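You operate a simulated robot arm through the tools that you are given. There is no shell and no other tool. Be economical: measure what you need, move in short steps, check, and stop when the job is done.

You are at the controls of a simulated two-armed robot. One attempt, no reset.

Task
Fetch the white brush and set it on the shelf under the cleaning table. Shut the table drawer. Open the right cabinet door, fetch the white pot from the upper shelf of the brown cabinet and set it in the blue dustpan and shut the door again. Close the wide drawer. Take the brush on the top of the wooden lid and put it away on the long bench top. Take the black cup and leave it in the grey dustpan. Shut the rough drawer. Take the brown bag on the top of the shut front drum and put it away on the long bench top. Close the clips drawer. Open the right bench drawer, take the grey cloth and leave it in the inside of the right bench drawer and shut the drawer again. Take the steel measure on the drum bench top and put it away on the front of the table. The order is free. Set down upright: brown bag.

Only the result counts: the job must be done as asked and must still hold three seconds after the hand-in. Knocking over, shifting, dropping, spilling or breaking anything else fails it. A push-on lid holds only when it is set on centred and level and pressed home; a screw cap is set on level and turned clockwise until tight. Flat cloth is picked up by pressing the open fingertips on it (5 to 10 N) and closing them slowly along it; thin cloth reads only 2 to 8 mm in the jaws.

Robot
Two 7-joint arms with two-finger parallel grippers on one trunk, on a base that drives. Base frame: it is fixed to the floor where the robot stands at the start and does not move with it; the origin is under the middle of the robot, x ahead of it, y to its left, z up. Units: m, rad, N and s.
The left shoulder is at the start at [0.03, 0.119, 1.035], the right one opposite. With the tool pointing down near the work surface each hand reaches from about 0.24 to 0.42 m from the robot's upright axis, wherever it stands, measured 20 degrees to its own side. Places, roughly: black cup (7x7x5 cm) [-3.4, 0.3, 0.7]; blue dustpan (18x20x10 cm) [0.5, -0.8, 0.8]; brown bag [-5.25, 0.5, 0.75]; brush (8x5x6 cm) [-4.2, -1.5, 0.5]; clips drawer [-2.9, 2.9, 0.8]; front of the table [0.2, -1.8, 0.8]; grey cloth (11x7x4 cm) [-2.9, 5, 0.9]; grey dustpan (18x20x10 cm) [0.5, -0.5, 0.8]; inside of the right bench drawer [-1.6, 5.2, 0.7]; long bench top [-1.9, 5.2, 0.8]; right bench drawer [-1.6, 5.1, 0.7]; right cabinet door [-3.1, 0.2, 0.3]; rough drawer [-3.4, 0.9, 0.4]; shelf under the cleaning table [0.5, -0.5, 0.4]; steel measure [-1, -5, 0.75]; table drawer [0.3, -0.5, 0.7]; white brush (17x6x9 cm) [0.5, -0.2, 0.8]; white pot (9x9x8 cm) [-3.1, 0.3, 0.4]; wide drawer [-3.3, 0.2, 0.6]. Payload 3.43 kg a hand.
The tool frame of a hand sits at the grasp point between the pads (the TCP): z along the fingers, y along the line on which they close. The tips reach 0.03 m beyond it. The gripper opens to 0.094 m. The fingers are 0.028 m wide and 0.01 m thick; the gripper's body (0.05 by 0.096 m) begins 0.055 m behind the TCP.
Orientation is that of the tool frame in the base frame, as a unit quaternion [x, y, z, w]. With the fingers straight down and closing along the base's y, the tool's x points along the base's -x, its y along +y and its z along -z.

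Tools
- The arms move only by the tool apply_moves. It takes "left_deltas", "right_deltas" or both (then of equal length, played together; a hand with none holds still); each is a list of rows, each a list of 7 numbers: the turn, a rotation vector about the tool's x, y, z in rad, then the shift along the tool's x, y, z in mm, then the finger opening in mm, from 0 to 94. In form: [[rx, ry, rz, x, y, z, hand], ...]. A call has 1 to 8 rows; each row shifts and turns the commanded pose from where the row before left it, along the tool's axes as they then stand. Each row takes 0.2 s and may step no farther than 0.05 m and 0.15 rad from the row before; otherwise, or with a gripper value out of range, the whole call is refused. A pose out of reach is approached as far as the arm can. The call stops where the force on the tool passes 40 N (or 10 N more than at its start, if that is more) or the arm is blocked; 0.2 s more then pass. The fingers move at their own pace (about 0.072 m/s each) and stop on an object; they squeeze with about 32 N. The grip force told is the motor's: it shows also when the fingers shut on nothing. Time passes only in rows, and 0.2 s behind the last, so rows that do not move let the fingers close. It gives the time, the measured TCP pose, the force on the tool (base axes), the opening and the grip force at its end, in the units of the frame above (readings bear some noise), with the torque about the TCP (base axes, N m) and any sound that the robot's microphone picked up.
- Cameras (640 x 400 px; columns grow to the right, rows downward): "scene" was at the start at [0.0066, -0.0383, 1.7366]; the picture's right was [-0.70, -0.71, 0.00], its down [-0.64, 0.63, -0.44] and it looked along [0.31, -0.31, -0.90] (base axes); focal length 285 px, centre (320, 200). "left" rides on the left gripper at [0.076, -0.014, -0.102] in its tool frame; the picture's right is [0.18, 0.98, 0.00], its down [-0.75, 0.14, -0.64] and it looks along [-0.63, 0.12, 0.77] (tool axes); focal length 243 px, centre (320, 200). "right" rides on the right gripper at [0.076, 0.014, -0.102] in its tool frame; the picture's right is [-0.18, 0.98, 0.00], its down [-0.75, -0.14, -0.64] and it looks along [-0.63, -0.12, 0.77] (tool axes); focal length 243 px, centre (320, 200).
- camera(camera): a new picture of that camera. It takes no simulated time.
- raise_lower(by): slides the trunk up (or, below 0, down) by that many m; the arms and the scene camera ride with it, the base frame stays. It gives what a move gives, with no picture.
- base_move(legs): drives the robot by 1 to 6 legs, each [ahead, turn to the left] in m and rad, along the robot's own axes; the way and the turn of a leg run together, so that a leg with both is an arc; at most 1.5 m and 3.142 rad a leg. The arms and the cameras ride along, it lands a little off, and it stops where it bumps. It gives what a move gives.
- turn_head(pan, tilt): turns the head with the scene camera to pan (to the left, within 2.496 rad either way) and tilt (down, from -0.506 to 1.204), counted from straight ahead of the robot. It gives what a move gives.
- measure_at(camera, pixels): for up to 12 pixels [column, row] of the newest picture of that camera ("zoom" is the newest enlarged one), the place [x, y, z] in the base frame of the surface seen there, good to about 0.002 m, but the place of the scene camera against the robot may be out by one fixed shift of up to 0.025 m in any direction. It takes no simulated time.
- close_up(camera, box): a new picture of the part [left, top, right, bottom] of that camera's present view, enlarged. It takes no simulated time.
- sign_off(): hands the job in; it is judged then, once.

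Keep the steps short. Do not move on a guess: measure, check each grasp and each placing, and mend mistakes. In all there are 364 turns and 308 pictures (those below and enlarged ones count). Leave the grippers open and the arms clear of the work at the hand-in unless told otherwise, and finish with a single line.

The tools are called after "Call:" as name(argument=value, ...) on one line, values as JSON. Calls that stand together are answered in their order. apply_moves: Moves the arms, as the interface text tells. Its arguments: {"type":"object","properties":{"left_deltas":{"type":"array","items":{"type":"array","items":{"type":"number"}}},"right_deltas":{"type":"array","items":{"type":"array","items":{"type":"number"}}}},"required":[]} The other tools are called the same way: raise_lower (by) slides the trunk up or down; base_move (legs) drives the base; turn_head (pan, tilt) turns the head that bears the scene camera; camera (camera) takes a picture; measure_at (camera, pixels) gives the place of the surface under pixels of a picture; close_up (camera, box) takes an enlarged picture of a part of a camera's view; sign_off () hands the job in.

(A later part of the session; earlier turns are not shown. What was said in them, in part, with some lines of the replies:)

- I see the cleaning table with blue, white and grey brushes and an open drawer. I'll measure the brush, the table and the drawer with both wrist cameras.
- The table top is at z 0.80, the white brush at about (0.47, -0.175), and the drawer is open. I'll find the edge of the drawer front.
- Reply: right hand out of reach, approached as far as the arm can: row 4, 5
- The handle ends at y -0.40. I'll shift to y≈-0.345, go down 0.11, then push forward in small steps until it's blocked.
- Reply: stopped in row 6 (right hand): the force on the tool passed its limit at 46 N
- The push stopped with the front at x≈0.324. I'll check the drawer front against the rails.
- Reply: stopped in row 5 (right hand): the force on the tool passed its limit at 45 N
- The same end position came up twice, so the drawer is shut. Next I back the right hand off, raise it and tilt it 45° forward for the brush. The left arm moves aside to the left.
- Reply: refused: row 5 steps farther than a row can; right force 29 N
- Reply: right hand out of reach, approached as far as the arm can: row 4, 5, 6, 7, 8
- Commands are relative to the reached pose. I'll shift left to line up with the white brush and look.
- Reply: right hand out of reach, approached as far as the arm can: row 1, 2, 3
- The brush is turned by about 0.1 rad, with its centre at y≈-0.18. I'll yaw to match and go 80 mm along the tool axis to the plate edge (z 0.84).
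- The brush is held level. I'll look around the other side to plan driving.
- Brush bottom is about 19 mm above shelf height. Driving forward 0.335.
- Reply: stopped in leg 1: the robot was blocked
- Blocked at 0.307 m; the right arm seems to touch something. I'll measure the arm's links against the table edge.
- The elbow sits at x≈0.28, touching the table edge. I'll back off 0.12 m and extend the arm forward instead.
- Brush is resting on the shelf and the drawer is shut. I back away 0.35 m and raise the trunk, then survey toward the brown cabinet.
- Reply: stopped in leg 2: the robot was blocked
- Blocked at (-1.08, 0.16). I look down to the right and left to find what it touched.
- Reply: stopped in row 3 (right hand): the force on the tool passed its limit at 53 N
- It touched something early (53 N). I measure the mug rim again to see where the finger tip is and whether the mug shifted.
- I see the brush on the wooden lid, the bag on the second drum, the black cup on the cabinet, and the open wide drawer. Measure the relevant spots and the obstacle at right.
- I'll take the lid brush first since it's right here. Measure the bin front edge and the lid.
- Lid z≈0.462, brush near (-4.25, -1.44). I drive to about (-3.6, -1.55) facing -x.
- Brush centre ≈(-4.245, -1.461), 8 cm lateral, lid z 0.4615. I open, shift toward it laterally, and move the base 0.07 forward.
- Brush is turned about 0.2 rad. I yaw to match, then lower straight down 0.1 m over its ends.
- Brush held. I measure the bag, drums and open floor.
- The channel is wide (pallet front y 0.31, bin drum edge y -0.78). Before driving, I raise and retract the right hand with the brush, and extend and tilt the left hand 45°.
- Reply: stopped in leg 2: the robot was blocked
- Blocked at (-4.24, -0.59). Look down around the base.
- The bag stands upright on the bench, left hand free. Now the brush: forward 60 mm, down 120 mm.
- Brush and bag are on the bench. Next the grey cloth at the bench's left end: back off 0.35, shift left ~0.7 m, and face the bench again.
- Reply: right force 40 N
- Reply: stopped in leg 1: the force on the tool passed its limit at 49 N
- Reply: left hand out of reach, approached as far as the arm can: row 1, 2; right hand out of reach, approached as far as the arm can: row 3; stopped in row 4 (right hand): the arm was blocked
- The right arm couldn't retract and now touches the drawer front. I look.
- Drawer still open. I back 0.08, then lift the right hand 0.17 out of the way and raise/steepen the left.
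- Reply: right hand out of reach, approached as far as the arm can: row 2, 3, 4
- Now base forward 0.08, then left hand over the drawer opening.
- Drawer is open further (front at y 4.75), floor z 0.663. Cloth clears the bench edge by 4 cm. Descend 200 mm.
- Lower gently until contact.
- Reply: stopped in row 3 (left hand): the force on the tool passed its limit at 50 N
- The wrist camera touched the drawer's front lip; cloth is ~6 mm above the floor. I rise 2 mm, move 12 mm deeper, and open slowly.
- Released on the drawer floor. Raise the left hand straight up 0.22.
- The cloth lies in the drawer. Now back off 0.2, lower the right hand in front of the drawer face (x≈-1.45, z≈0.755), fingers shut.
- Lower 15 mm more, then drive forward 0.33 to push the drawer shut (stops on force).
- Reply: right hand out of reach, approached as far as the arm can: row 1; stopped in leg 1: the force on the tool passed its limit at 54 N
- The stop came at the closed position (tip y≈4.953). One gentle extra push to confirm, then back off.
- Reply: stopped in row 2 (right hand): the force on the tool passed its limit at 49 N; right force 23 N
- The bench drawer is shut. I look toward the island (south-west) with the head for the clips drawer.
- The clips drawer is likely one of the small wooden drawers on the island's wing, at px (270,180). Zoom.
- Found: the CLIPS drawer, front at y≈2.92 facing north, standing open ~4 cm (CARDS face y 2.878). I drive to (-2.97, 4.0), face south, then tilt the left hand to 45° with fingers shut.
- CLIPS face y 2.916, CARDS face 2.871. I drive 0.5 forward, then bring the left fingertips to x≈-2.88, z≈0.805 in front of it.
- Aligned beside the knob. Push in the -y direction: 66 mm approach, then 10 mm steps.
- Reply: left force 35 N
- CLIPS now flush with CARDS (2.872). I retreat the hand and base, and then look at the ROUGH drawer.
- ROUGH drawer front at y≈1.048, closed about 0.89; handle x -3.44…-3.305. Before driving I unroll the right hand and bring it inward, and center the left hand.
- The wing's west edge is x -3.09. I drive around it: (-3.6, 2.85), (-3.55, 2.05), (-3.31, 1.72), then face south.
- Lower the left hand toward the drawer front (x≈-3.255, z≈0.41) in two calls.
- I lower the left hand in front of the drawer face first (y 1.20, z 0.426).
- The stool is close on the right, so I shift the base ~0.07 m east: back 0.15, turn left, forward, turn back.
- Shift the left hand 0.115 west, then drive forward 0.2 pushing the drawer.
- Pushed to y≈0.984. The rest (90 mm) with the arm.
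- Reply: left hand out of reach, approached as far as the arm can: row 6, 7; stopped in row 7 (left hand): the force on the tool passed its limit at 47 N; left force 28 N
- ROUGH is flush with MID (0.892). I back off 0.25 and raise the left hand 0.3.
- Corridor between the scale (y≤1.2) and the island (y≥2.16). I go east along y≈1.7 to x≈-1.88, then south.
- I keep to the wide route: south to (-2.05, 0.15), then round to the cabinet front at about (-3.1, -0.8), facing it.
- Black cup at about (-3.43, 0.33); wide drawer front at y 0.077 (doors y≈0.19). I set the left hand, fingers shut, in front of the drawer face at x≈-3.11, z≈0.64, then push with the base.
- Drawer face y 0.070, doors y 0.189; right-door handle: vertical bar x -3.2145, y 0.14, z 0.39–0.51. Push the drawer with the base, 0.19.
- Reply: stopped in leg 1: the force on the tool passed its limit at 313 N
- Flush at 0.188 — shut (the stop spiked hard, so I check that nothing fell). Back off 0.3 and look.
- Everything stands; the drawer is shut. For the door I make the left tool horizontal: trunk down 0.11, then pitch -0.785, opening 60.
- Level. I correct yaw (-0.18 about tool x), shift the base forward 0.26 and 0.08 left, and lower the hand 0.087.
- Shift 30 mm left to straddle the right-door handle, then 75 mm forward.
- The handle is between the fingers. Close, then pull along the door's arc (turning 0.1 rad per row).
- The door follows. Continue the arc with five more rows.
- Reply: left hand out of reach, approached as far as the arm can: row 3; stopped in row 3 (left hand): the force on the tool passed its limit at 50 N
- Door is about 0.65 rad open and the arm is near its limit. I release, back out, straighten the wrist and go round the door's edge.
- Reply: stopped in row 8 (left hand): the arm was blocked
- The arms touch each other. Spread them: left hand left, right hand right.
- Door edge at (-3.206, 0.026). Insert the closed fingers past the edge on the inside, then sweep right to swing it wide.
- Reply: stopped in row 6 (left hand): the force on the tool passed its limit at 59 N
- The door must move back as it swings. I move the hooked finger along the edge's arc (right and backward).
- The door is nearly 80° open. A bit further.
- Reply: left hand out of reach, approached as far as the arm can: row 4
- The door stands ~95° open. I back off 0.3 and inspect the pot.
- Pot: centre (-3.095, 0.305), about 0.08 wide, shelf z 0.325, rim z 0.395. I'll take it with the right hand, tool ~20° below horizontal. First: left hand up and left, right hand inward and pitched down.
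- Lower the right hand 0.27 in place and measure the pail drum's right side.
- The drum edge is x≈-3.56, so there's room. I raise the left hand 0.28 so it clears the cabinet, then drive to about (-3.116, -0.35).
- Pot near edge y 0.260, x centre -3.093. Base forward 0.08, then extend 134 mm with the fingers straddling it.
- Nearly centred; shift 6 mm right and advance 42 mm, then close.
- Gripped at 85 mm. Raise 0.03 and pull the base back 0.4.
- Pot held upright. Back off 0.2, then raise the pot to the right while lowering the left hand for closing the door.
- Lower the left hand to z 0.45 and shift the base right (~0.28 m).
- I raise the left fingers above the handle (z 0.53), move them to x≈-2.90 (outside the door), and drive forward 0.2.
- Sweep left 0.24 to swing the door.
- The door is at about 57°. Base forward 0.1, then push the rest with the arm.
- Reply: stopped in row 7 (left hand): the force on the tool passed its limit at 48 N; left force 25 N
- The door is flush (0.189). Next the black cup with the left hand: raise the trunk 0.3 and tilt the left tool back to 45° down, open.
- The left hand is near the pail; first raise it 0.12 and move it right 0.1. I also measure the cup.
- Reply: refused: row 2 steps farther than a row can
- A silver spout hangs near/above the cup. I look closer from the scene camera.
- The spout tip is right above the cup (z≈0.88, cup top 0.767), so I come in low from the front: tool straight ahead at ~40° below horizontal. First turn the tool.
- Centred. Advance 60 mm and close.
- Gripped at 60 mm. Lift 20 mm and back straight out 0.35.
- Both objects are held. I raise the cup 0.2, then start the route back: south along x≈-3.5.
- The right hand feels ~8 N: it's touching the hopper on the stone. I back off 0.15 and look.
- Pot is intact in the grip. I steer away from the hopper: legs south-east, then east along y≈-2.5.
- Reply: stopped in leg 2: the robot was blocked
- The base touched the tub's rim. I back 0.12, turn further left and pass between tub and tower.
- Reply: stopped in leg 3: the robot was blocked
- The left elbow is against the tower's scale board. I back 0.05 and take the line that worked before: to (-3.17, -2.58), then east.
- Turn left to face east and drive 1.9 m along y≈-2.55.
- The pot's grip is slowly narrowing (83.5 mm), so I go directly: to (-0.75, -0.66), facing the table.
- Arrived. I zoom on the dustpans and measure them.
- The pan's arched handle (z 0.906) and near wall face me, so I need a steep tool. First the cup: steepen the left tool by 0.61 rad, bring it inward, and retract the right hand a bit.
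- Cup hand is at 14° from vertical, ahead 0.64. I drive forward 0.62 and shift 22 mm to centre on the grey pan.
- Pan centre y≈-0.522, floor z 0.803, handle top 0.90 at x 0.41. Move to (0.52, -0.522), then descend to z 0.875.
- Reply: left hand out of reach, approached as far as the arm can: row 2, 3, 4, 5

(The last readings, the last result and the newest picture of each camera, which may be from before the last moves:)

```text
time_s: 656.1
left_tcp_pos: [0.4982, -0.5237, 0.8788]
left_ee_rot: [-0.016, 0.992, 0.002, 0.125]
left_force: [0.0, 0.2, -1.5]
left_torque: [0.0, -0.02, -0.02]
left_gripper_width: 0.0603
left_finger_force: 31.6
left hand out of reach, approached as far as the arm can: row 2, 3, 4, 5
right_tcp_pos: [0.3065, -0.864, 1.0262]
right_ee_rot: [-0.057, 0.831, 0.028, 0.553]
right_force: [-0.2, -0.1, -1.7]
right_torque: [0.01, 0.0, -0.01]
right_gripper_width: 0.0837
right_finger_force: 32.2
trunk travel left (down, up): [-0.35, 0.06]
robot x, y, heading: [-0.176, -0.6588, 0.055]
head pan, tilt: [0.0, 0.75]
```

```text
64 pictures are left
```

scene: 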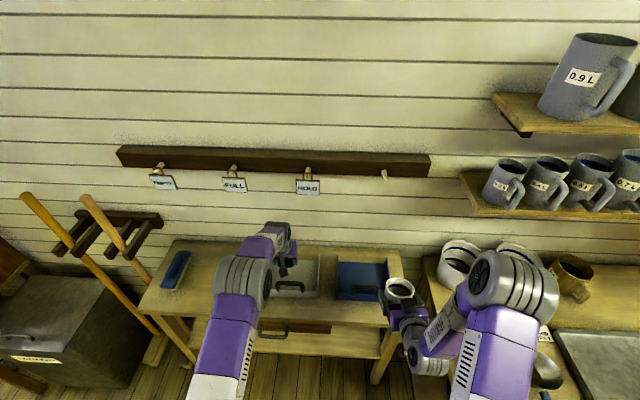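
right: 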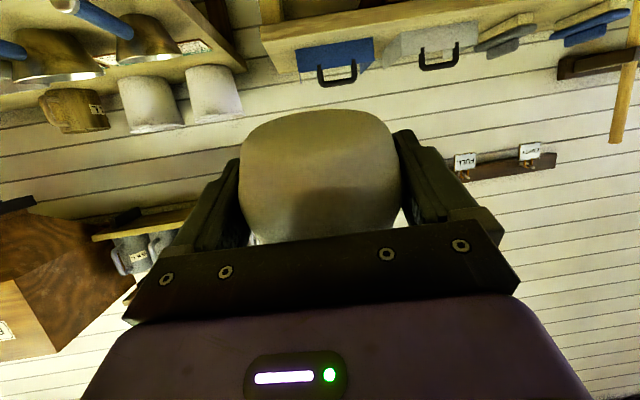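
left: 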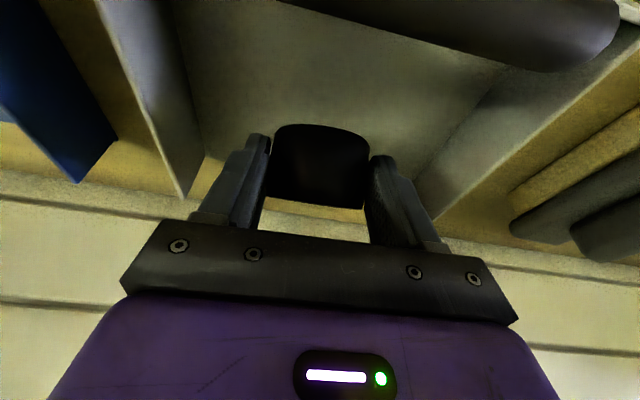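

At the arm's limit (x 0.498). Base forward 0.03, then lower gently.

Call:
base_move(legs=[[0.03, 0]])

Call:
apply_moves(left_deltas=[[0, 0, 0, 1.2, 0, 5, 20], [0, 0, 0, 1.2, 0, 5, 20], [0, 0, 0, 1.2, 0, 4, 20], [0, 0, 0, 0.8, 0, 3, 20], [0, 0, 0, 0, 0, 0, 20]])

```text
time_s: 656.9
left_tcp_pos: [0.5278, -0.5229, 0.8773]
left_ee_rot: [-0.015, 0.992, 0.001, 0.125]
left_force: [-0.5, -0.5, -0.9]
left_torque: [-0.02, 0.0, -0.01]
left_gripper_width: 0.0603
left_finger_force: 32.2
right_tcp_pos: [0.3339, -0.8634, 1.0264]
right_ee_rot: [-0.058, 0.831, 0.029, 0.552]
right_force: [0.3, 0.5, -2.6]
right_torque: [-0.01, -0.03, 0.04]
right_gripper_width: 0.0838
right_finger_force: 32.0
trunk travel left (down, up): [-0.35, 0.06]
robot x, y, heading: [-0.1452, -0.6566, 0.054]
head pan, tilt: [0.0, 0.75]
```

```text
time_s: 658.1
left_tcp_pos: [0.5256, -0.5245, 0.8659]
left_ee_rot: [-0.014, 0.992, 0.001, 0.125]
left_force: [-0.1, 0.6, -0.2]
left_torque: [-0.02, 0.02, 0.0]
left_gripper_width: 0.06
left_finger_force: 31.6
left hand out of reach, approached as far as the arm can: row 3
right_tcp_pos: [0.3336, -0.8627, 1.0265]
right_ee_rot: [-0.057, 0.831, 0.028, 0.553]
right_force: [0.2, 0.1, -1.7]
right_torque: [0.05, -0.02, 0.0]
right_gripper_width: 0.0836
right_finger_force: 32.5
trunk travel left (down, up): [-0.35, 0.06]
robot x, y, heading: [-0.1482, -0.6564, 0.052]
head pan, tilt: [0.0, 0.75]
```

Out of arm reach downward; use the trunk: lower 8 mm.

Call:
raise_lower(by=-0.008)

```text
time_s: 658.7
left_tcp_pos: [0.528, -0.5239, 0.8616]
left_ee_rot: [-0.015, 0.991, 0.001, 0.13]
left_force: [-1.7, 0.5, 15.9]
left_torque: [0.08, -0.35, 0.03]
left_gripper_width: 0.0603
left_finger_force: 32.1
right_tcp_pos: [0.3326, -0.8629, 1.0192]
right_ee_rot: [-0.058, 0.83, 0.029, 0.553]
right_force: [-1.1, -0.3, -1.8]
right_torque: [0.0, 0.02, 0.05]
right_gripper_width: 0.0835
right_finger_force: 31.7
trunk travel left (down, up): [-0.342, 0.068]
robot x, y, heading: [-0.1447, -0.661, 0.054]
head pan, tilt: [0.0, 0.75]
```

Contact 16 N on the far bottom edge. Open slowly so the cup settles back on its base.

Call:
apply_moves(left_deltas=[[0, 0, 0, 0, 0, 0, 64], [0, 0, 0, 0, 0, 0, 70], [0, 0, 0, 0, 0, 0, 80], [0, 0, 0, 0, 0, 0, 80]])

Call:
camera(camera="left")

```text
time_s: 659.7
left_tcp_pos: [0.5264, -0.5247, 0.8573]
left_ee_rot: [-0.014, 0.992, 0.001, 0.125]
left_force: [-0.4, -0.1, 0.2]
left_torque: [0.02, -0.01, 0.02]
left_gripper_width: 0.0799
left_finger_force: 0.1
right_tcp_pos: [0.3336, -0.8616, 1.019]
right_ee_rot: [-0.058, 0.831, 0.029, 0.553]
right_force: [-0.1, -0.3, -1.6]
right_torque: [0.01, 0.0, 0.01]
right_gripper_width: 0.0836
right_finger_force: 32.1
trunk travel left (down, up): [-0.342, 0.068]
robot x, y, heading: [-0.1446, -0.6596, 0.055]
head pan, tilt: [0.0, 0.75]
```

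```text
63 pictures are left
```

left: 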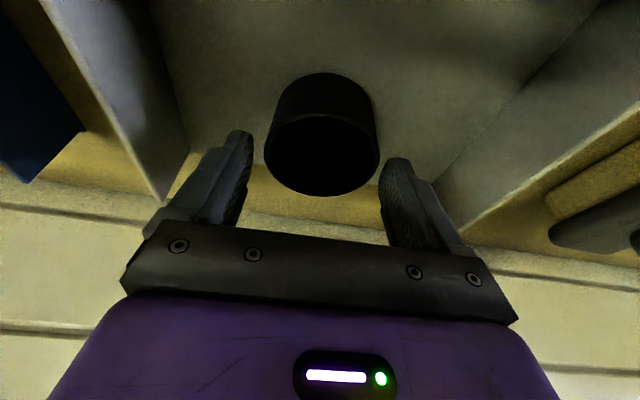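

The cup stands upright in the grey pan. Raise the trunk 0.066 and the left arm 40 mm, then back off 0.3.

Call:
raise_lower(by=0.066)

Call:
apply_moves(left_deltas=[[0, 0, 0, -5, 0, -24, 80], [0, 0, 0, -5, 0, -24, 80]])

Call:
base_move(legs=[[-0.35, 0]])

Call:
camera(camera="scene")

Call:
camera(camera="right")

```text
time_s: 660.7
left_tcp_pos: [0.5255, -0.5238, 0.9233]
left_ee_rot: [-0.015, 0.992, 0.001, 0.125]
left_force: [0.1, 0.0, 0.3]
left_torque: [-0.01, 0.05, -0.01]
left_gripper_width: 0.0801
left_finger_force: 0.0
right_tcp_pos: [0.3342, -0.8622, 1.0853]
right_ee_rot: [-0.057, 0.831, 0.028, 0.552]
right_force: [0.1, 0.1, -2.0]
right_torque: [-0.01, -0.03, 0.0]
right_gripper_width: 0.0837
right_finger_force: 32.1
trunk travel left (down, up): [-0.408, 0.002]
robot x, y, heading: [-0.1439, -0.661, 0.055]
head pan, tilt: [0.0, 0.75]
```

```text
time_s: 661.3
left_tcp_pos: [0.5232, -0.5226, 0.9725]
left_ee_rot: [-0.014, 0.992, 0.001, 0.126]
left_force: [-0.1, -0.4, 0.1]
left_torque: [0.02, 0.01, 0.0]
left_gripper_width: 0.08
left_finger_force: 0.0
right_tcp_pos: [0.3338, -0.8635, 1.0843]
right_ee_rot: [-0.057, 0.831, 0.028, 0.552]
right_force: [0.1, -0.1, -2.5]
right_torque: [0.0, -0.01, 0.01]
right_gripper_width: 0.0837
right_finger_force: 32.2
trunk travel left (down, up): [-0.408, 0.002]
robot x, y, heading: [-0.1426, -0.6582, 0.052]
head pan, tilt: [0.0, 0.75]
```

```text
time_s: 663.6
left_tcp_pos: [0.1768, -0.5406, 0.9722]
left_ee_rot: [-0.014, 0.992, 0.0, 0.125]
left_force: [0.1, 0.6, 0.2]
left_torque: [0.0, -0.01, -0.04]
left_gripper_width: 0.0801
left_finger_force: 0.1
right_tcp_pos: [-0.0141, -0.8818, 1.0846]
right_ee_rot: [-0.058, 0.831, 0.029, 0.552]
right_force: [0.4, -0.7, -0.9]
right_torque: [-0.03, 0.0, -0.03]
right_gripper_width: 0.0839
right_finger_force: 32.9
trunk travel left (down, up): [-0.408, 0.002]
robot x, y, heading: [-0.4927, -0.6778, 0.055]
head pan, tilt: [0.0, 0.75]
```

```text
62 pictures are left
```

scene: 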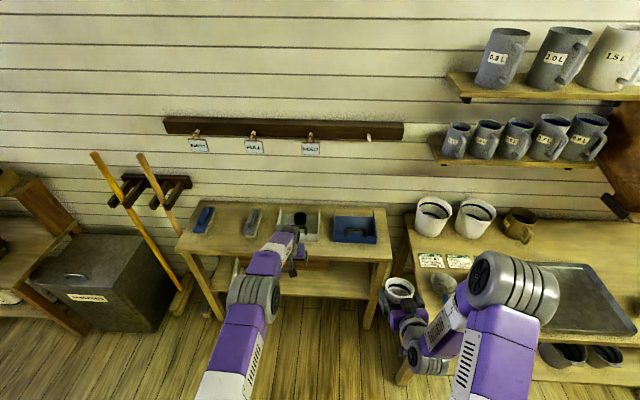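

```text
61 pictures are left
```

right: 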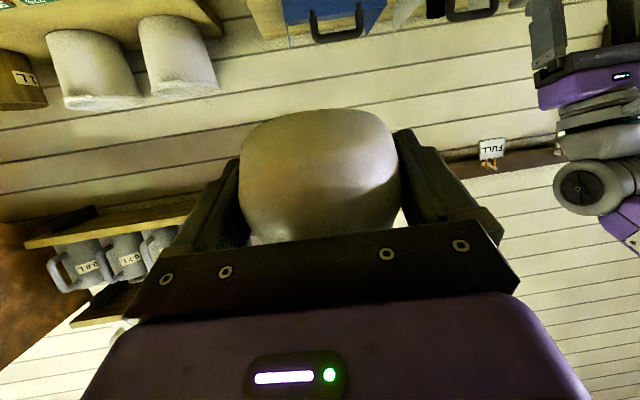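

The cup is in place. The pot can't be lowered upright past the pan's handle with this flat grip, so I'll set it on the free spot (where the white brush was) and regrasp from above. Retract the left hand and measure the surroundings.

Call:
apply_moves(left_deltas=[[0, 0, 0, 46, 0, -12, 80], [0, 0, 0, 46, 0, -12, 80], [0, 0, 0, 46, 0, -12, 80], [0, 0, 0, 46, 0, -12, 80], [0, 0, 0, 46, 0, -12, 80], [0, 0, 0, 46, 0, -12, 80]])

Call:
measure_at(camera="scene", pixels=[[170, 330], [125, 330], [182, 300], [30, 285], [228, 240], [195, 225], [255, 225], [165, 270]])

```text
time_s: 665.0
left_tcp_pos: [-0.1126, -0.5499, 0.9816]
left_ee_rot: [-0.015, 0.992, 0.0, 0.126]
left_force: [0.4, -0.6, 0.0]
left_torque: [0.02, -0.04, 0.03]
left_gripper_width: 0.08
left_finger_force: 0.1
right_tcp_pos: [-0.0148, -0.8818, 1.0847]
right_ee_rot: [-0.057, 0.831, 0.028, 0.553]
right_force: [-0.5, 0.3, -2.3]
right_torque: [-0.03, 0.0, 0.01]
right_gripper_width: 0.0836
right_finger_force: 32.2
trunk travel left (down, up): [-0.408, 0.002]
robot x, y, heading: [-0.495, -0.6792, 0.054]
head pan, tilt: [0.0, 0.75]
```

```text
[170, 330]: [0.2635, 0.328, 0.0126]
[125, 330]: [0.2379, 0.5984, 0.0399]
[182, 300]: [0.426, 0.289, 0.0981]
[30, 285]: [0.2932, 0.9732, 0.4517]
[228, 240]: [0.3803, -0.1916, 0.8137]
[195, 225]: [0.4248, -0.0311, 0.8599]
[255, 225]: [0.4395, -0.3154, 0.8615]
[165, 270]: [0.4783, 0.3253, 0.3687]
```

Call:
base_move(legs=[[0, 1.074], [0.8, 0], [0, -1.125]])

Call:
camera(camera="right")

Call:
camera(camera="scene")

```text
time_s: 674.9
left_tcp_pos: [0.209, 0.187, 0.9805]
left_ee_rot: [-0.01, 0.992, 0.0, 0.125]
left_force: [0.6, 0.3, 0.7]
left_torque: [-0.01, 0.02, 0.0]
left_gripper_width: 0.0799
left_finger_force: 0.0
right_tcp_pos: [0.3038, -0.1451, 1.0843]
right_ee_rot: [-0.052, 0.831, 0.025, 0.553]
right_force: [0.1, 0.1, -2.5]
right_torque: [-0.02, -0.02, 0.0]
right_gripper_width: 0.0836
right_finger_force: 32.0
trunk travel left (down, up): [-0.408, 0.002]
robot x, y, heading: [-0.1717, 0.0598, 0.038]
head pan, tilt: [0.0, 0.75]
```

```text
60 pictures are left
```

right: 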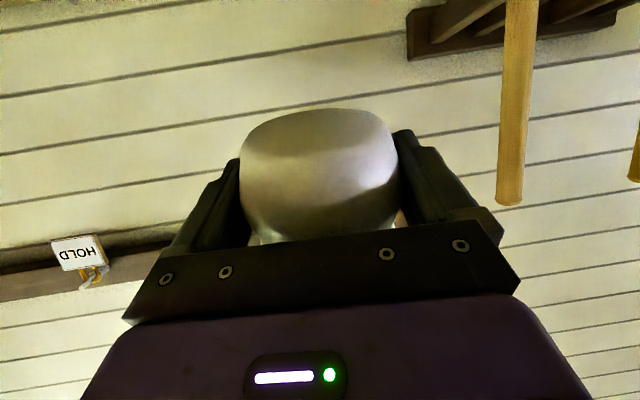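

```text
59 pictures are left
```

scene: 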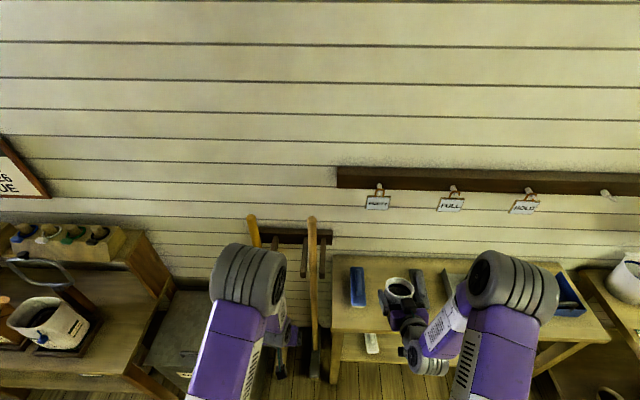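

Call:
measure_at(camera="right", pixels=[[320, 115], [290, 125], [360, 125], [320, 150], [320, 190], [320, 225], [265, 237]])

Call:
close_up(camera="scene", box=[330, 240, 470, 380])

```text
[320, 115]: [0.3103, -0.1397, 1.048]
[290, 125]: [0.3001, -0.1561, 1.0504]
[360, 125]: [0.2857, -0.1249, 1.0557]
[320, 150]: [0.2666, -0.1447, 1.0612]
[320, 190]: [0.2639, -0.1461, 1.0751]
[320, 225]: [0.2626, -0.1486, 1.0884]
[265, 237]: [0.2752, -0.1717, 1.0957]
```

```text
2.86 times, centred on (400, 310) of scene
```

zoom: 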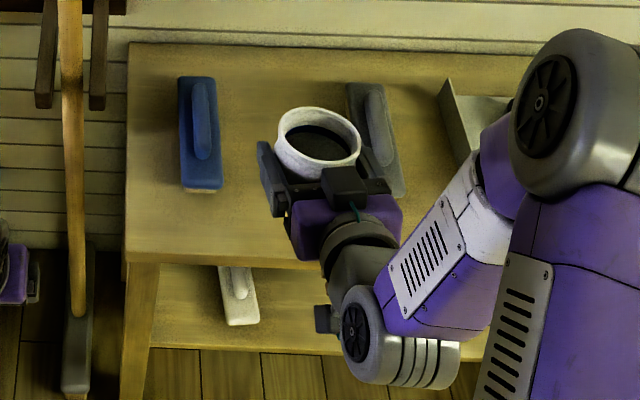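

Pot bottom is ~37 mm below the TCP and level. Shift 35 mm right, base forward 0.115, then trunk down 0.225.

Call:
apply_moves(right_deltas=[[0, 0, 0, 0, -35, 0, 30]])

Call:
base_move(legs=[[0.115, 0]])

Call:
raise_lower(by=-0.225)

Call:
camera(camera="right")

```text
time_s: 675.3
left_tcp_pos: [0.2088, 0.1856, 0.9808]
left_ee_rot: [-0.008, 0.992, 0.001, 0.126]
left_force: [-0.2, 0.6, 0.1]
left_torque: [0.05, 0.02, -0.02]
left_gripper_width: 0.0799
left_finger_force: 0.0
right_tcp_pos: [0.3065, -0.1836, 1.0842]
right_ee_rot: [-0.053, 0.831, 0.026, 0.553]
right_force: [-0.8, -1.3, -2.7]
right_torque: [0.03, 0.0, 0.02]
right_gripper_width: 0.0836
right_finger_force: 32.6
trunk travel left (down, up): [-0.408, 0.002]
robot x, y, heading: [-0.1727, 0.0615, 0.039]
head pan, tilt: [0.0, 0.75]
```

```text
time_s: 676.5
left_tcp_pos: [0.3194, 0.1939, 0.9815]
left_ee_rot: [-0.01, 0.992, 0.0, 0.125]
left_force: [0.0, -0.1, -0.6]
left_torque: [-0.01, -0.01, -0.08]
left_gripper_width: 0.08
left_finger_force: 0.0
right_tcp_pos: [0.4173, -0.1749, 1.0855]
right_ee_rot: [-0.053, 0.831, 0.025, 0.554]
right_force: [0.1, -0.1, -1.3]
right_torque: [0.02, 0.02, 0.01]
right_gripper_width: 0.0836
right_finger_force: 31.7
trunk travel left (down, up): [-0.408, 0.002]
robot x, y, heading: [-0.0611, 0.0634, 0.04]
head pan, tilt: [0.0, 0.75]
```

```text
time_s: 678.9
left_tcp_pos: [0.3197, 0.1922, 0.7562]
left_ee_rot: [-0.01, 0.992, 0.0, 0.125]
left_force: [0.0, -0.4, 0.4]
left_torque: [-0.01, 0.03, 0.0]
left_gripper_width: 0.0799
left_finger_force: 0.1
right_tcp_pos: [0.4179, -0.1759, 0.8605]
right_ee_rot: [-0.054, 0.831, 0.026, 0.553]
right_force: [0.2, -1.0, -2.3]
right_torque: [0.0, 0.01, 0.0]
right_gripper_width: 0.0835
right_finger_force: 31.6
trunk travel left (down, up): [-0.183, 0.227]
robot x, y, heading: [-0.0639, 0.068, 0.044]
head pan, tilt: [0.0, 0.75]
```

```text
57 pictures are left
```

right: 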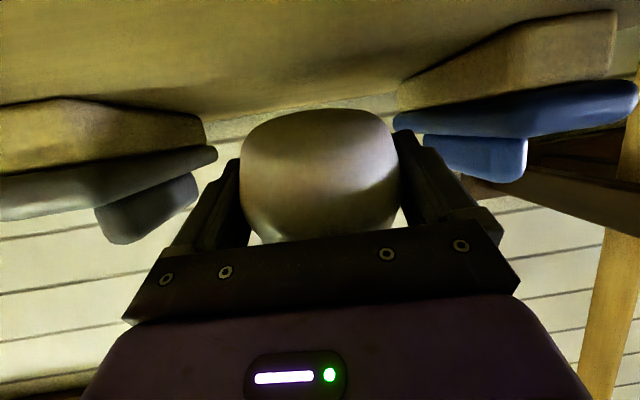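

Lower gently to contact.

Call:
apply_moves(right_deltas=[[0, 0, 0, 7.4, 0, 3.1, 30], [0, 0, 0, 5.5, 0, 2.3, 30], [0, 0, 0, 3.7, 0, 1.5, 30], [0, 0, 0, 2.8, 0, 1.2, 30]])

```text
time_s: 679.9
left_tcp_pos: [0.3174, 0.193, 0.7551]
left_ee_rot: [-0.01, 0.992, 0.001, 0.125]
left_force: [0.2, 0.2, 0.2]
left_torque: [0.03, -0.01, -0.01]
left_gripper_width: 0.0799
left_finger_force: 0.1
right_tcp_pos: [0.419, -0.1752, 0.8415]
right_ee_rot: [-0.053, 0.829, 0.025, 0.557]
right_force: [-5.1, -0.9, 13.7]
right_torque: [-0.01, -0.23, -0.01]
right_gripper_width: 0.0836
right_finger_force: 32.5
trunk travel left (down, up): [-0.183, 0.227]
robot x, y, heading: [-0.0626, 0.0684, 0.039]
head pan, tilt: [0.0, 0.75]
```

Contact 14 N under the pot. Open and withdraw along the tool axis.

Call:
apply_moves(right_deltas=[[0, 0, 0, -0.5, 0, -0.2, 86], [0, 0, 0, 0, 0, 0, 94], [0, 0, 0, 0, 0, 0, 94], [0, 0, 0, -3, 0, -20, 94], [0, 0, 0, -5, 0, -35, 94], [0, 0, 0, -5, 0, -40, 94]])

Call:
camera(camera="right")

```text
time_s: 681.3
left_tcp_pos: [0.3206, 0.1918, 0.7553]
left_ee_rot: [-0.01, 0.992, 0.001, 0.126]
left_force: [0.2, 0.5, -0.4]
left_torque: [0.03, 0.04, 0.01]
left_gripper_width: 0.08
left_finger_force: 0.0
right_tcp_pos: [0.3528, -0.1958, 0.8764]
right_ee_rot: [-0.054, 0.831, 0.027, 0.553]
right_force: [-0.4, 0.1, -0.5]
right_torque: [-0.03, 0.04, -0.02]
right_gripper_width: 0.0939
right_finger_force: 0.0
right hand out of reach, approached as far as the arm can: row 6
trunk travel left (down, up): [-0.183, 0.227]
robot x, y, heading: [-0.0605, 0.0654, 0.045]
head pan, tilt: [0.0, 0.75]
```

```text
56 pictures are left
```

right: 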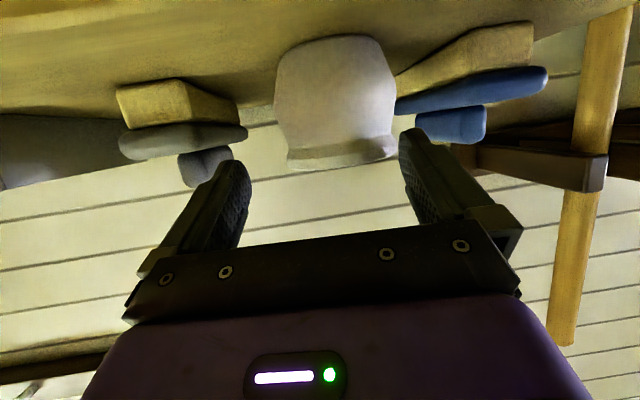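

The pot stands on the table. Back 0.2, trunk up 0.15, and turn the right tool to near vertical (12° tilt).

Call:
base_move(legs=[[-0.15, 0]])

Call:
raise_lower(by=0.16)

Call:
apply_moves(right_deltas=[[0, 0.137, 0, 0, 0, 0, 94], [0, 0.137, 0, 0, 0, 0, 94], [0, 0.137, 0, 0, 0, 0, 94], [0, 0.137, 0, 0, 0, 0, 94], [0, 0.137, 0, 0, 0, 0, 94], [0, 0.137, 0, 0, 0, 0, 94], [0, 0.137, 0, 0, 0, 0, 94]])

Call:
camera(camera="right")

```text
time_s: 682.7
left_tcp_pos: [0.1729, 0.1847, 0.755]
left_ee_rot: [-0.008, 0.992, 0.0, 0.125]
left_force: [-0.1, 0.5, -0.1]
left_torque: [-0.03, -0.02, 0.02]
left_gripper_width: 0.0801
left_finger_force: 0.0
right_tcp_pos: [0.2056, -0.2037, 0.8763]
right_ee_rot: [-0.053, 0.831, 0.026, 0.553]
right_force: [-1.0, 0.0, -0.1]
right_torque: [0.03, 0.01, 0.0]
right_gripper_width: 0.0939
right_finger_force: 0.0
trunk travel left (down, up): [-0.183, 0.227]
robot x, y, heading: [-0.211, 0.0593, 0.048]
head pan, tilt: [0.0, 0.75]
```

```text
time_s: 684.5
left_tcp_pos: [0.1732, 0.1851, 0.915]
left_ee_rot: [-0.008, 0.992, 0.001, 0.125]
left_force: [-0.3, 0.0, -0.3]
left_torque: [-0.04, 0.02, 0.02]
left_gripper_width: 0.0803
left_finger_force: 0.0
right_tcp_pos: [0.2076, -0.2041, 1.0355]
right_ee_rot: [-0.053, 0.831, 0.026, 0.553]
right_force: [0.8, 0.8, -0.4]
right_torque: [0.01, 0.01, -0.02]
right_gripper_width: 0.094
right_finger_force: 0.0
trunk travel left (down, up): [-0.343, 0.067]
robot x, y, heading: [-0.2056, 0.0609, 0.042]
head pan, tilt: [0.0, 0.75]
```

```text
time_s: 686.1
left_tcp_pos: [0.1743, 0.1859, 0.9172]
left_ee_rot: [-0.009, 0.992, 0.0, 0.126]
left_force: [-0.1, 0.2, -0.9]
left_torque: [-0.03, 0.02, -0.04]
left_gripper_width: 0.0801
left_finger_force: 0.0
right_tcp_pos: [0.2065, -0.2026, 1.0364]
right_ee_rot: [-0.058, 0.993, -0.002, 0.106]
right_force: [-0.6, -0.2, -0.9]
right_torque: [0.0, -0.01, -0.01]
right_gripper_width: 0.0939
right_finger_force: 0.0
trunk travel left (down, up): [-0.343, 0.067]
robot x, y, heading: [-0.2073, 0.0612, 0.046]
head pan, tilt: [0.0, 0.75]
```

```text
55 pictures are left
```

right: 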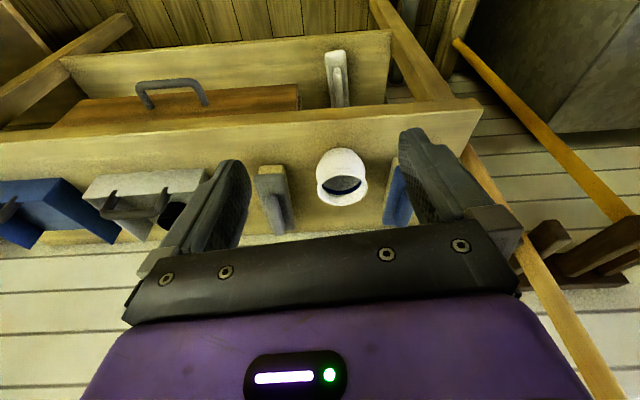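

Call:
measure_at(camera="right", pixels=[[319, 168], [365, 168], [342, 152], [342, 203], [320, 190], [366, 190], [342, 178], [300, 200], [385, 170]])

```text
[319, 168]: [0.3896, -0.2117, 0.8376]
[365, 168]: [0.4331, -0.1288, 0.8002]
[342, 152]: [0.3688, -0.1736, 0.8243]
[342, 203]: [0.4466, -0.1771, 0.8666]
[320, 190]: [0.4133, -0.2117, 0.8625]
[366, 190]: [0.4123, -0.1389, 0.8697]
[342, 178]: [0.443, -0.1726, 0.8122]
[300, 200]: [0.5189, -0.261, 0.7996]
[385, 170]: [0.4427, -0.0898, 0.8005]
```

Pot centre ≈(0.41, -0.175), rim z 0.868. Base forward 0.1, then hand above it at z 0.93.

Call:
base_move(legs=[[0.1, 0]])

Call:
apply_moves(right_deltas=[[0, 0, 0, -19, 2.9, 31, 94], [0, 0, 0, -19, 2.9, 31, 94], [0, 0, 0, -19, 2.9, 31, 94], [0, 0, 0, -19, 2.9, 31, 94]])

Call:
camera(camera="right")

```text
time_s: 687.2
left_tcp_pos: [0.2746, 0.188, 0.916]
left_ee_rot: [-0.008, 0.992, 0.0, 0.125]
left_force: [-0.8, -0.3, -0.3]
left_torque: [-0.01, 0.02, -0.02]
left_gripper_width: 0.0798
left_finger_force: 0.0
right_tcp_pos: [0.3051, -0.2009, 1.0356]
right_ee_rot: [-0.057, 0.993, -0.002, 0.106]
right_force: [-0.2, 0.2, -0.4]
right_torque: [-0.01, 0.0, 0.0]
right_gripper_width: 0.094
right_finger_force: 0.1
trunk travel left (down, up): [-0.343, 0.067]
robot x, y, heading: [-0.1094, 0.0681, 0.039]
head pan, tilt: [0.0, 0.75]
```

```text
time_s: 688.2
left_tcp_pos: [0.2749, 0.188, 0.9151]
left_ee_rot: [-0.007, 0.992, 0.0, 0.125]
left_force: [0.2, 1.1, -0.5]
left_torque: [0.02, -0.02, 0.01]
left_gripper_width: 0.08
left_finger_force: 0.1
right_tcp_pos: [0.404, -0.1811, 0.9315]
right_ee_rot: [-0.055, 0.993, -0.002, 0.107]
right_force: [0.1, -0.5, -0.3]
right_torque: [0.02, 0.0, 0.01]
right_gripper_width: 0.0942
right_finger_force: 0.0
trunk travel left (down, up): [-0.343, 0.067]
robot x, y, heading: [-0.1072, 0.0685, 0.033]
head pan, tilt: [0.0, 0.75]
```

```text
54 pictures are left
```

right: 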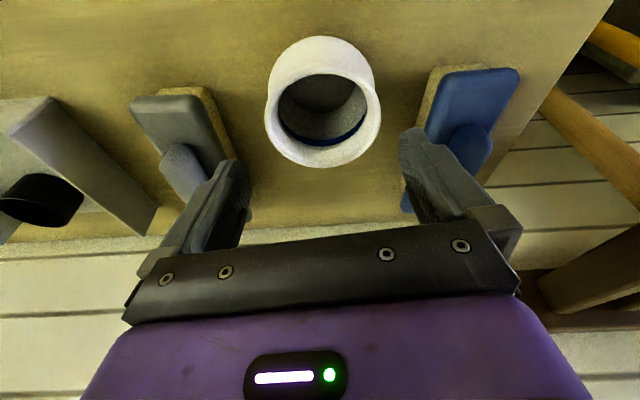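

Call:
measure_at(camera="right", pixels=[[269, 112], [378, 112], [322, 163], [322, 72], [320, 40], [272, 60], [370, 60], [285, 75], [355, 150]])

```text
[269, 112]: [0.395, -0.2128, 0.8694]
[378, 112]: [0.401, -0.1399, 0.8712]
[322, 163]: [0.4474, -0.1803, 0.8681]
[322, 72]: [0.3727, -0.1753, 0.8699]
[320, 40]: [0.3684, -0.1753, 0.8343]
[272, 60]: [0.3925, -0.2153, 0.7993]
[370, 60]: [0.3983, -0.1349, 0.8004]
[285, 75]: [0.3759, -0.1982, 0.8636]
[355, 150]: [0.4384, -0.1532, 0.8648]
```

Centre (0.410, -0.1764). Descend 86 mm with a 5 mm correction, watching force.

Call:
apply_moves(right_deltas=[[0, 0, 0, 0, 4.7, 0, 94], [0, 0, 0, 4.6, 0, 28.5, 94], [0, 0, 0, 4.6, 0, 28.5, 94], [0, 0, 0, 4.6, 0, 28.5, 94]])

Call:
camera(camera="right")

```text
time_s: 689.2
left_tcp_pos: [0.2736, 0.1864, 0.9158]
left_ee_rot: [-0.006, 0.992, -0.001, 0.125]
left_force: [-0.1, -0.9, 0.1]
left_torque: [-0.02, -0.03, -0.03]
left_gripper_width: 0.0798
left_finger_force: 0.1
right_tcp_pos: [0.4081, -0.1769, 0.8462]
right_ee_rot: [-0.055, 0.993, -0.002, 0.107]
right_force: [-0.4, 0.9, -0.5]
right_torque: [0.01, 0.0, 0.02]
right_gripper_width: 0.094
right_finger_force: 0.1
trunk travel left (down, up): [-0.343, 0.067]
robot x, y, heading: [-0.1104, 0.0624, 0.044]
head pan, tilt: [0.0, 0.75]
```

```text
53 pictures are left
```

right: 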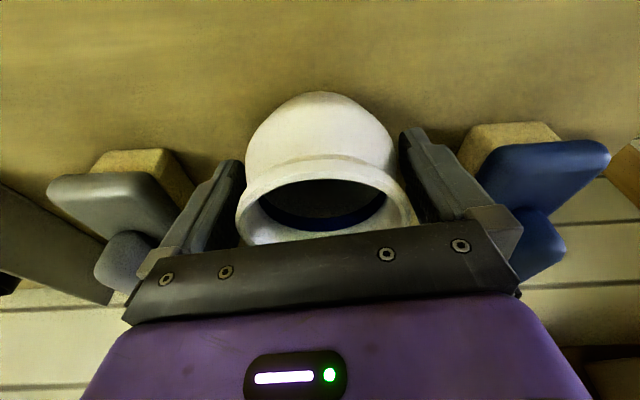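

The fingers straddle the pot with no force. Close and lift 0.065 by trunk.

Call:
apply_moves(right_deltas=[[0, 0, 0, 0, 0, 0, 70], [0, 0, 0, 0, 0, 0, 40], [0, 0, 0, 0, 0, 0, 30], [0, 0, 0, 0, 0, 0, 30]])

Call:
raise_lower(by=0.065)

Call:
camera(camera="right")

```text
time_s: 690.2
left_tcp_pos: [0.2739, 0.1873, 0.9157]
left_ee_rot: [-0.008, 0.992, 0.0, 0.126]
left_force: [-0.3, -0.6, 0.2]
left_torque: [-0.04, -0.02, 0.0]
left_gripper_width: 0.0798
left_finger_force: 0.0
right_tcp_pos: [0.4068, -0.1775, 0.8455]
right_ee_rot: [-0.057, 0.993, -0.002, 0.107]
right_force: [0.1, -0.2, 0.8]
right_torque: [0.0, -0.02, 0.01]
right_gripper_width: 0.0827
right_finger_force: 31.9
trunk travel left (down, up): [-0.343, 0.067]
robot x, y, heading: [-0.1078, 0.0647, 0.035]
head pan, tilt: [0.0, 0.75]
```

```text
time_s: 691.3
left_tcp_pos: [0.274, 0.1869, 0.9799]
left_ee_rot: [-0.007, 0.992, 0.0, 0.125]
left_force: [0.1, -0.5, -0.2]
left_torque: [0.02, 0.0, -0.04]
left_gripper_width: 0.08
left_finger_force: 0.2
right_tcp_pos: [0.4068, -0.1775, 0.911]
right_ee_rot: [-0.055, 0.993, -0.002, 0.107]
right_force: [0.0, 0.4, -2.1]
right_torque: [0.0, 0.02, -0.02]
right_gripper_width: 0.0828
right_finger_force: 32.1
trunk travel left (down, up): [-0.408, 0.002]
robot x, y, heading: [-0.1084, 0.0628, 0.038]
head pan, tilt: [0.0, 0.75]
```

```text
52 pictures are left
```

right: 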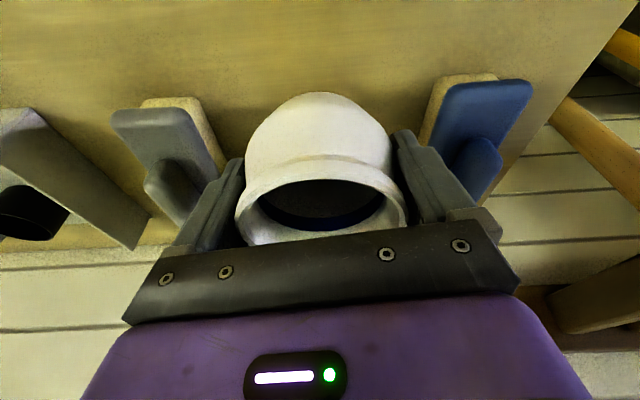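

Held. Raise the pot 0.1 more and the left hand 0.08, back off 0.35, and move in front of the blue pan.

Call:
apply_moves(right_deltas=[[0, 0, 0, -10, 0, -48, 30], [0, 0, 0, -10, 0, -48, 30]], left_deltas=[[0, 0, 0, -10, 0, -40, 80], [0, 0, 0, -10, 0, -40, 80]])

Call:
base_move(legs=[[-0.35, 0], [0, -1.28], [0.6, 0], [0, 1.24]])

Call:
camera(camera="scene")

Call:
camera(camera="right")

```text
time_s: 691.9
left_tcp_pos: [0.2702, 0.1865, 1.0618]
left_ee_rot: [-0.006, 0.992, 0.0, 0.124]
left_force: [-0.9, 0.5, -0.3]
left_torque: [0.01, -0.01, -0.01]
left_gripper_width: 0.0801
left_finger_force: 0.0
right_tcp_pos: [0.4041, -0.1753, 1.0092]
right_ee_rot: [-0.057, 0.993, -0.002, 0.108]
right_force: [-0.1, 0.0, -2.1]
right_torque: [0.01, -0.04, -0.01]
right_gripper_width: 0.0827
right_finger_force: 32.1
trunk travel left (down, up): [-0.408, 0.002]
robot x, y, heading: [-0.1081, 0.0633, 0.037]
head pan, tilt: [0.0, 0.75]
```

```text
time_s: 703.5
left_tcp_pos: [0.1138, -0.4284, 1.0611]
left_ee_rot: [0.026, 0.992, -0.005, 0.124]
left_force: [-0.4, -0.5, 0.0]
left_torque: [0.01, 0.0, -0.04]
left_gripper_width: 0.0799
left_finger_force: 0.1
right_tcp_pos: [0.2213, -0.7961, 1.0087]
right_ee_rot: [-0.023, 0.994, -0.006, 0.106]
right_force: [0.3, -0.4, -1.9]
right_torque: [0.0, 0.0, -0.02]
right_gripper_width: 0.0824
right_finger_force: 32.7
trunk travel left (down, up): [-0.408, 0.002]
robot x, y, heading: [-0.2757, -0.5275, -0.032]
head pan, tilt: [0.0, 0.75]
```

```text
51 pictures are left
```

scene: 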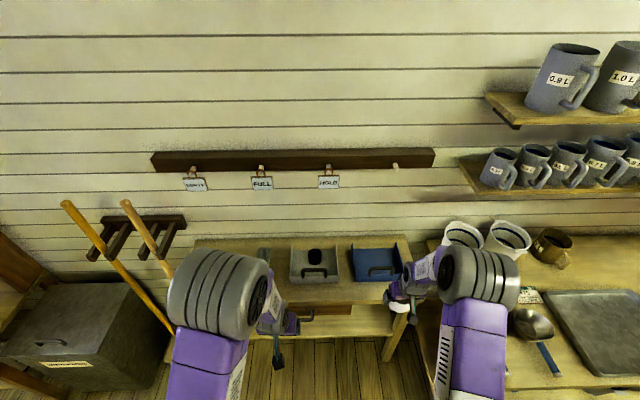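

```text
50 pictures are left
```

right: 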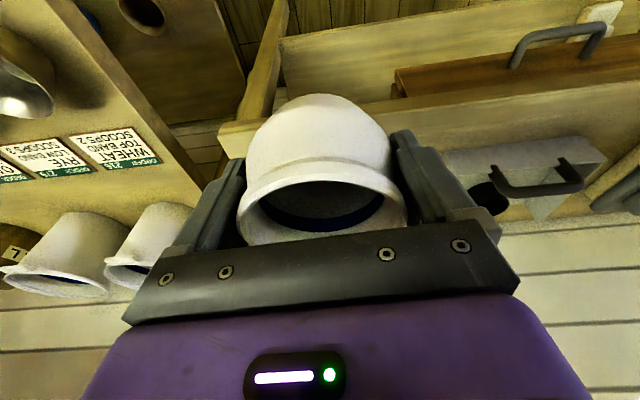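

Drive forward 0.2 and measure the blue pan with the wrist camera.

Call:
base_move(legs=[[0.2, 0.03]])

Call:
camera(camera="right")

```text
time_s: 705.1
left_tcp_pos: [0.311, -0.4175, 1.0608]
left_ee_rot: [0.01, 0.992, -0.001, 0.124]
left_force: [0.5, -0.9, -0.4]
left_torque: [0.01, 0.02, -0.03]
left_gripper_width: 0.08
left_finger_force: 0.1
right_tcp_pos: [0.4301, -0.7838, 1.0077]
right_ee_rot: [-0.039, 0.993, -0.003, 0.107]
right_force: [0.3, 0.5, -2.7]
right_torque: [-0.01, 0.02, -0.02]
right_gripper_width: 0.0824
right_finger_force: 32.4
trunk travel left (down, up): [-0.408, 0.002]
robot x, y, heading: [-0.0756, -0.528, 0.002]
head pan, tilt: [0.0, 0.75]
```

```text
49 pictures are left
```

right: 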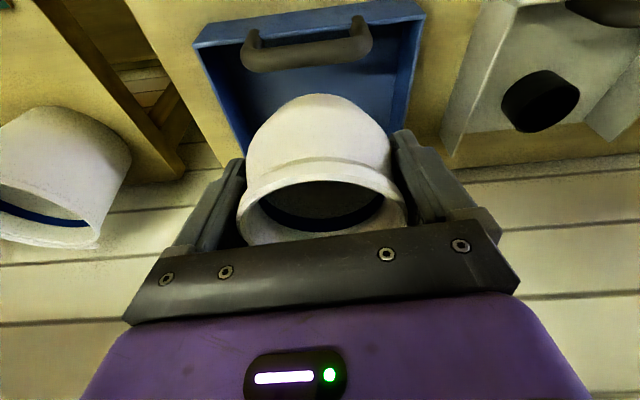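

Call:
measure_at(camera="right", pixels=[[205, 60], [235, 140], [410, 60], [400, 110], [300, 80], [250, 50], [305, 60], [360, 30], [310, 20], [245, 120], [20, 180], [100, 180]])

```text
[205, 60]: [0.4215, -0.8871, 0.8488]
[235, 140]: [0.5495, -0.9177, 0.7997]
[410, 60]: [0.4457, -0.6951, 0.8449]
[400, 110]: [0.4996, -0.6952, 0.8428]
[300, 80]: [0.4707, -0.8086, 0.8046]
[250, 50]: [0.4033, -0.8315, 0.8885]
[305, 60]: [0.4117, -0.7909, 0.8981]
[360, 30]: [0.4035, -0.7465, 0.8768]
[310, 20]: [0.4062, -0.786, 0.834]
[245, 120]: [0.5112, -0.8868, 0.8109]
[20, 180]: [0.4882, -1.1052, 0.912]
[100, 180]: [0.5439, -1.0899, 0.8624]
```

Blue pan: walls y -0.695/-0.887, near wall x 0.406, floor z 0.805. Base forward 0.04, arm forward 45 mm, then down to z 0.87.

Call:
base_move(legs=[[0.04, 0]])

Call:
apply_moves(right_deltas=[[0, 0, 0, -22, -4, 5, 30], [0, 0, 0, -22, -4, 5, 30], [0, 0, 0, 7.5, 0, 35, 30], [0, 0, 0, 7.5, 0, 35, 30], [0, 0, 0, 7.5, 0, 35, 30], [0, 0, 0, 6, 0, 29, 30]])

Call:
camera(camera="right")

```text
time_s: 705.9
left_tcp_pos: [0.3485, -0.4185, 1.0606]
left_ee_rot: [0.011, 0.992, -0.002, 0.125]
left_force: [-0.8, 0.0, -0.6]
left_torque: [0.0, 0.01, 0.0]
left_gripper_width: 0.0797
left_finger_force: 0.0
right_tcp_pos: [0.4688, -0.7837, 1.0093]
right_ee_rot: [-0.039, 0.993, -0.004, 0.108]
right_force: [-0.5, -0.2, -2.7]
right_torque: [0.02, 0.01, 0.02]
right_gripper_width: 0.0828
right_finger_force: 32.3
trunk travel left (down, up): [-0.408, 0.002]
robot x, y, heading: [-0.0326, -0.5235, 0.002]
head pan, tilt: [0.0, 0.75]
```

```text
time_s: 707.3
left_tcp_pos: [0.3487, -0.4184, 1.062]
left_ee_rot: [0.011, 0.992, -0.003, 0.124]
left_force: [0.9, -0.3, -0.2]
left_torque: [0.01, 0.0, -0.03]
left_gripper_width: 0.08
left_finger_force: 0.1
right_tcp_pos: [0.5179, -0.7905, 0.8728]
right_ee_rot: [-0.039, 0.993, -0.003, 0.108]
right_force: [0.8, 0.5, -2.3]
right_torque: [0.03, 0.04, -0.03]
right_gripper_width: 0.0825
right_finger_force: 32.0
trunk travel left (down, up): [-0.408, 0.002]
robot x, y, heading: [-0.0369, -0.5268, 0.007]
head pan, tilt: [0.0, 0.75]
```

```text
48 pictures are left
```

right: 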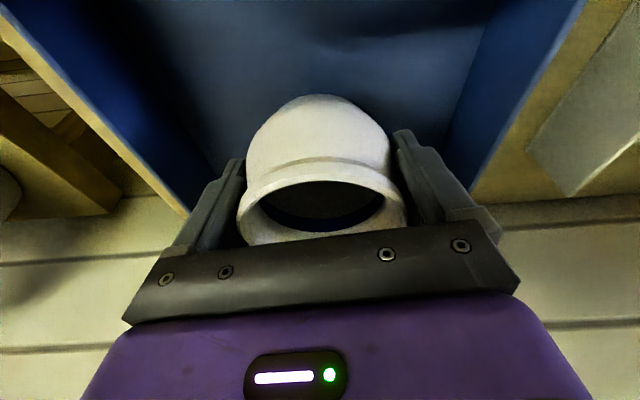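

Centred inside the pan. Lower in small steps to contact.

Call:
apply_moves(right_deltas=[[0, 0, 0, 2, 0, 9.5, 30], [0, 0, 0, 1.2, 0, 5.8, 30], [0, 0, 0, 0.8, 0, 3.9, 30], [0, 0, 0, 0.4, 0, 2, 30]])

```text
time_s: 708.3
left_tcp_pos: [0.3484, -0.4175, 1.0605]
left_ee_rot: [0.011, 0.992, -0.004, 0.125]
left_force: [0.8, 0.7, 0.7]
left_torque: [0.01, 0.02, -0.01]
left_gripper_width: 0.0799
left_finger_force: 0.1
right_tcp_pos: [0.518, -0.7918, 0.8506]
right_ee_rot: [-0.039, 0.993, -0.004, 0.108]
right_force: [0.5, -0.2, 1.5]
right_torque: [-0.01, -0.07, 0.02]
right_gripper_width: 0.0827
right_finger_force: 31.6
trunk travel left (down, up): [-0.408, 0.002]
robot x, y, heading: [-0.0348, -0.5268, 0.002]
head pan, tilt: [0.0, 0.75]
```

Just touching. One more 2 mm, then open and rise.

Call:
apply_moves(right_deltas=[[0, 0, 0, 0.3, 0, 1.5, 30], [0, 0, 0, 0, 0, 0, 86], [0, 0, 0, 0, 0, 0, 94], [0, 0, 0, 0, 0, 0, 94], [0, 0, 0, -4, 0, -20, 94], [0, 0, 0, -7.5, 0, -35, 94], [0, 0, 0, -7.5, 0, -35, 94], [0, 0, 0, -7.5, 0, -35, 94]])

Call:
camera(camera="right")

```text
time_s: 710.1
left_tcp_pos: [0.3489, -0.4169, 1.0603]
left_ee_rot: [0.011, 0.992, -0.003, 0.125]
left_force: [0.1, -0.1, -0.6]
left_torque: [0.02, 0.03, 0.02]
left_gripper_width: 0.0797
left_finger_force: 0.0
right_tcp_pos: [0.513, -0.7898, 0.9767]
right_ee_rot: [-0.04, 0.994, -0.004, 0.107]
right_force: [1.1, 0.1, 0.4]
right_torque: [0.02, 0.02, -0.02]
right_gripper_width: 0.0937
right_finger_force: 0.1
trunk travel left (down, up): [-0.408, 0.002]
robot x, y, heading: [-0.0339, -0.5259, 0.001]
head pan, tilt: [0.0, 0.75]
```

```text
47 pictures are left
```

right: 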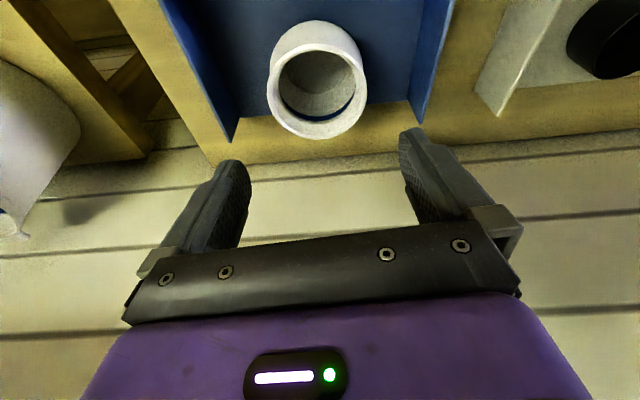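

The pot stands in the pan. I check its position against the pan's open end.

Call:
measure_at(camera="right", pixels=[[250, 112], [395, 100], [232, 138], [418, 118], [318, 135], [318, 45], [318, 28], [270, 75], [365, 75], [240, 60]])

Call:
base_move(legs=[[-0.35, 0]])

Call:
camera(camera="right")

Call:
camera(camera="scene")

```text
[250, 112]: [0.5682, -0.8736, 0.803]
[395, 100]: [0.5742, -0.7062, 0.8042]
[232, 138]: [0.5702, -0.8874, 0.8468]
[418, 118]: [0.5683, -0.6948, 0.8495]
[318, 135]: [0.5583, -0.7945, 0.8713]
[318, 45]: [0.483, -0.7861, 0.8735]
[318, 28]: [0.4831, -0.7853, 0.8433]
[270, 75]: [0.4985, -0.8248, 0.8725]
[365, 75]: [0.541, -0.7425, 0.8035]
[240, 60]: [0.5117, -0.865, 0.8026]
```

```text
time_s: 712.4
left_tcp_pos: [0.006, -0.4199, 1.0604]
left_ee_rot: [0.013, 0.992, -0.002, 0.125]
left_force: [0.7, 0.9, 0.3]
left_torque: [-0.01, 0.05, 0.03]
left_gripper_width: 0.08
left_finger_force: 0.1
right_tcp_pos: [0.1703, -0.7932, 0.9757]
right_ee_rot: [-0.036, 0.994, -0.003, 0.106]
right_force: [-0.8, -0.1, -0.1]
right_torque: [-0.02, -0.04, 0.0]
right_gripper_width: 0.0938
right_finger_force: 0.1
trunk travel left (down, up): [-0.408, 0.002]
robot x, y, heading: [-0.3819, -0.5281, -0.002]
head pan, tilt: [0.0, 0.75]
```

```text
46 pictures are left
```

right: 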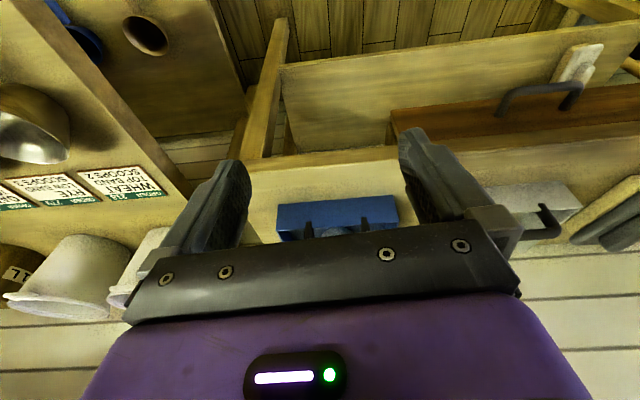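

```text
45 pictures are left
```

scene: 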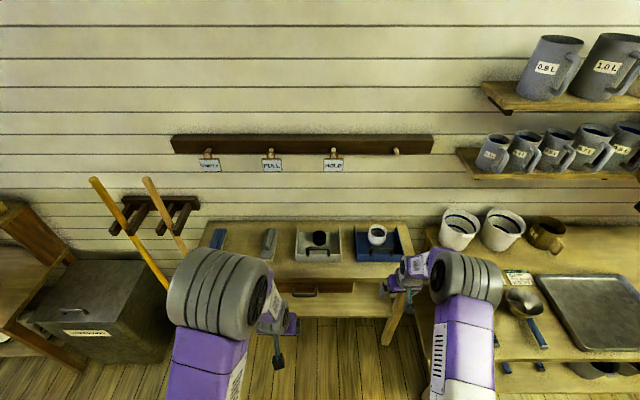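

Pot (x 0.483–0.558) is within the pan (end x 0.57). Final zoom on the table to verify cup, pot, drawer and brush.

Call:
close_up(camera="scene", box=[190, 200, 430, 340])

Call:
measure_at(camera="right", pixels=[[470, 130], [420, 140], [560, 110], [575, 60], [450, 160]])

```text
2.67 times, centred on (310, 270) of scene
```

zoom: 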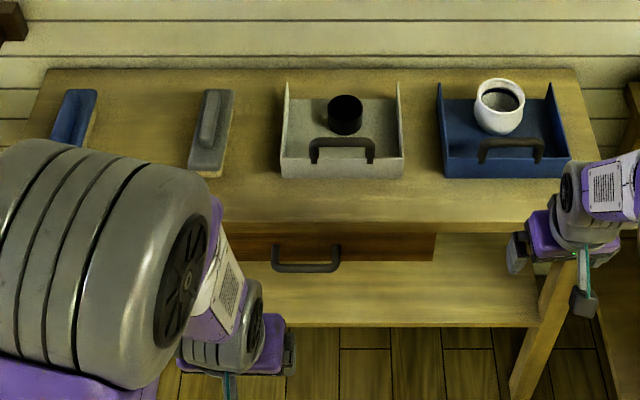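

```text
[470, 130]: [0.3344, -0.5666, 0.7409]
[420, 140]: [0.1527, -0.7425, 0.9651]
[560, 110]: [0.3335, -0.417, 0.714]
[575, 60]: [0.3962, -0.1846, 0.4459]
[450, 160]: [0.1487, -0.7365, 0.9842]
```

Everything asked is in place, and the grippers are open and clear. Handing in.

Call:
sign_off()

```text
The job is handed in.
```

I finished every item on the list and handed the job in. I checked each placing and each closed drawer or door with the cameras or by touch at the time. I did not re-check the rough drawer, or the items on the long bench, after later moves.
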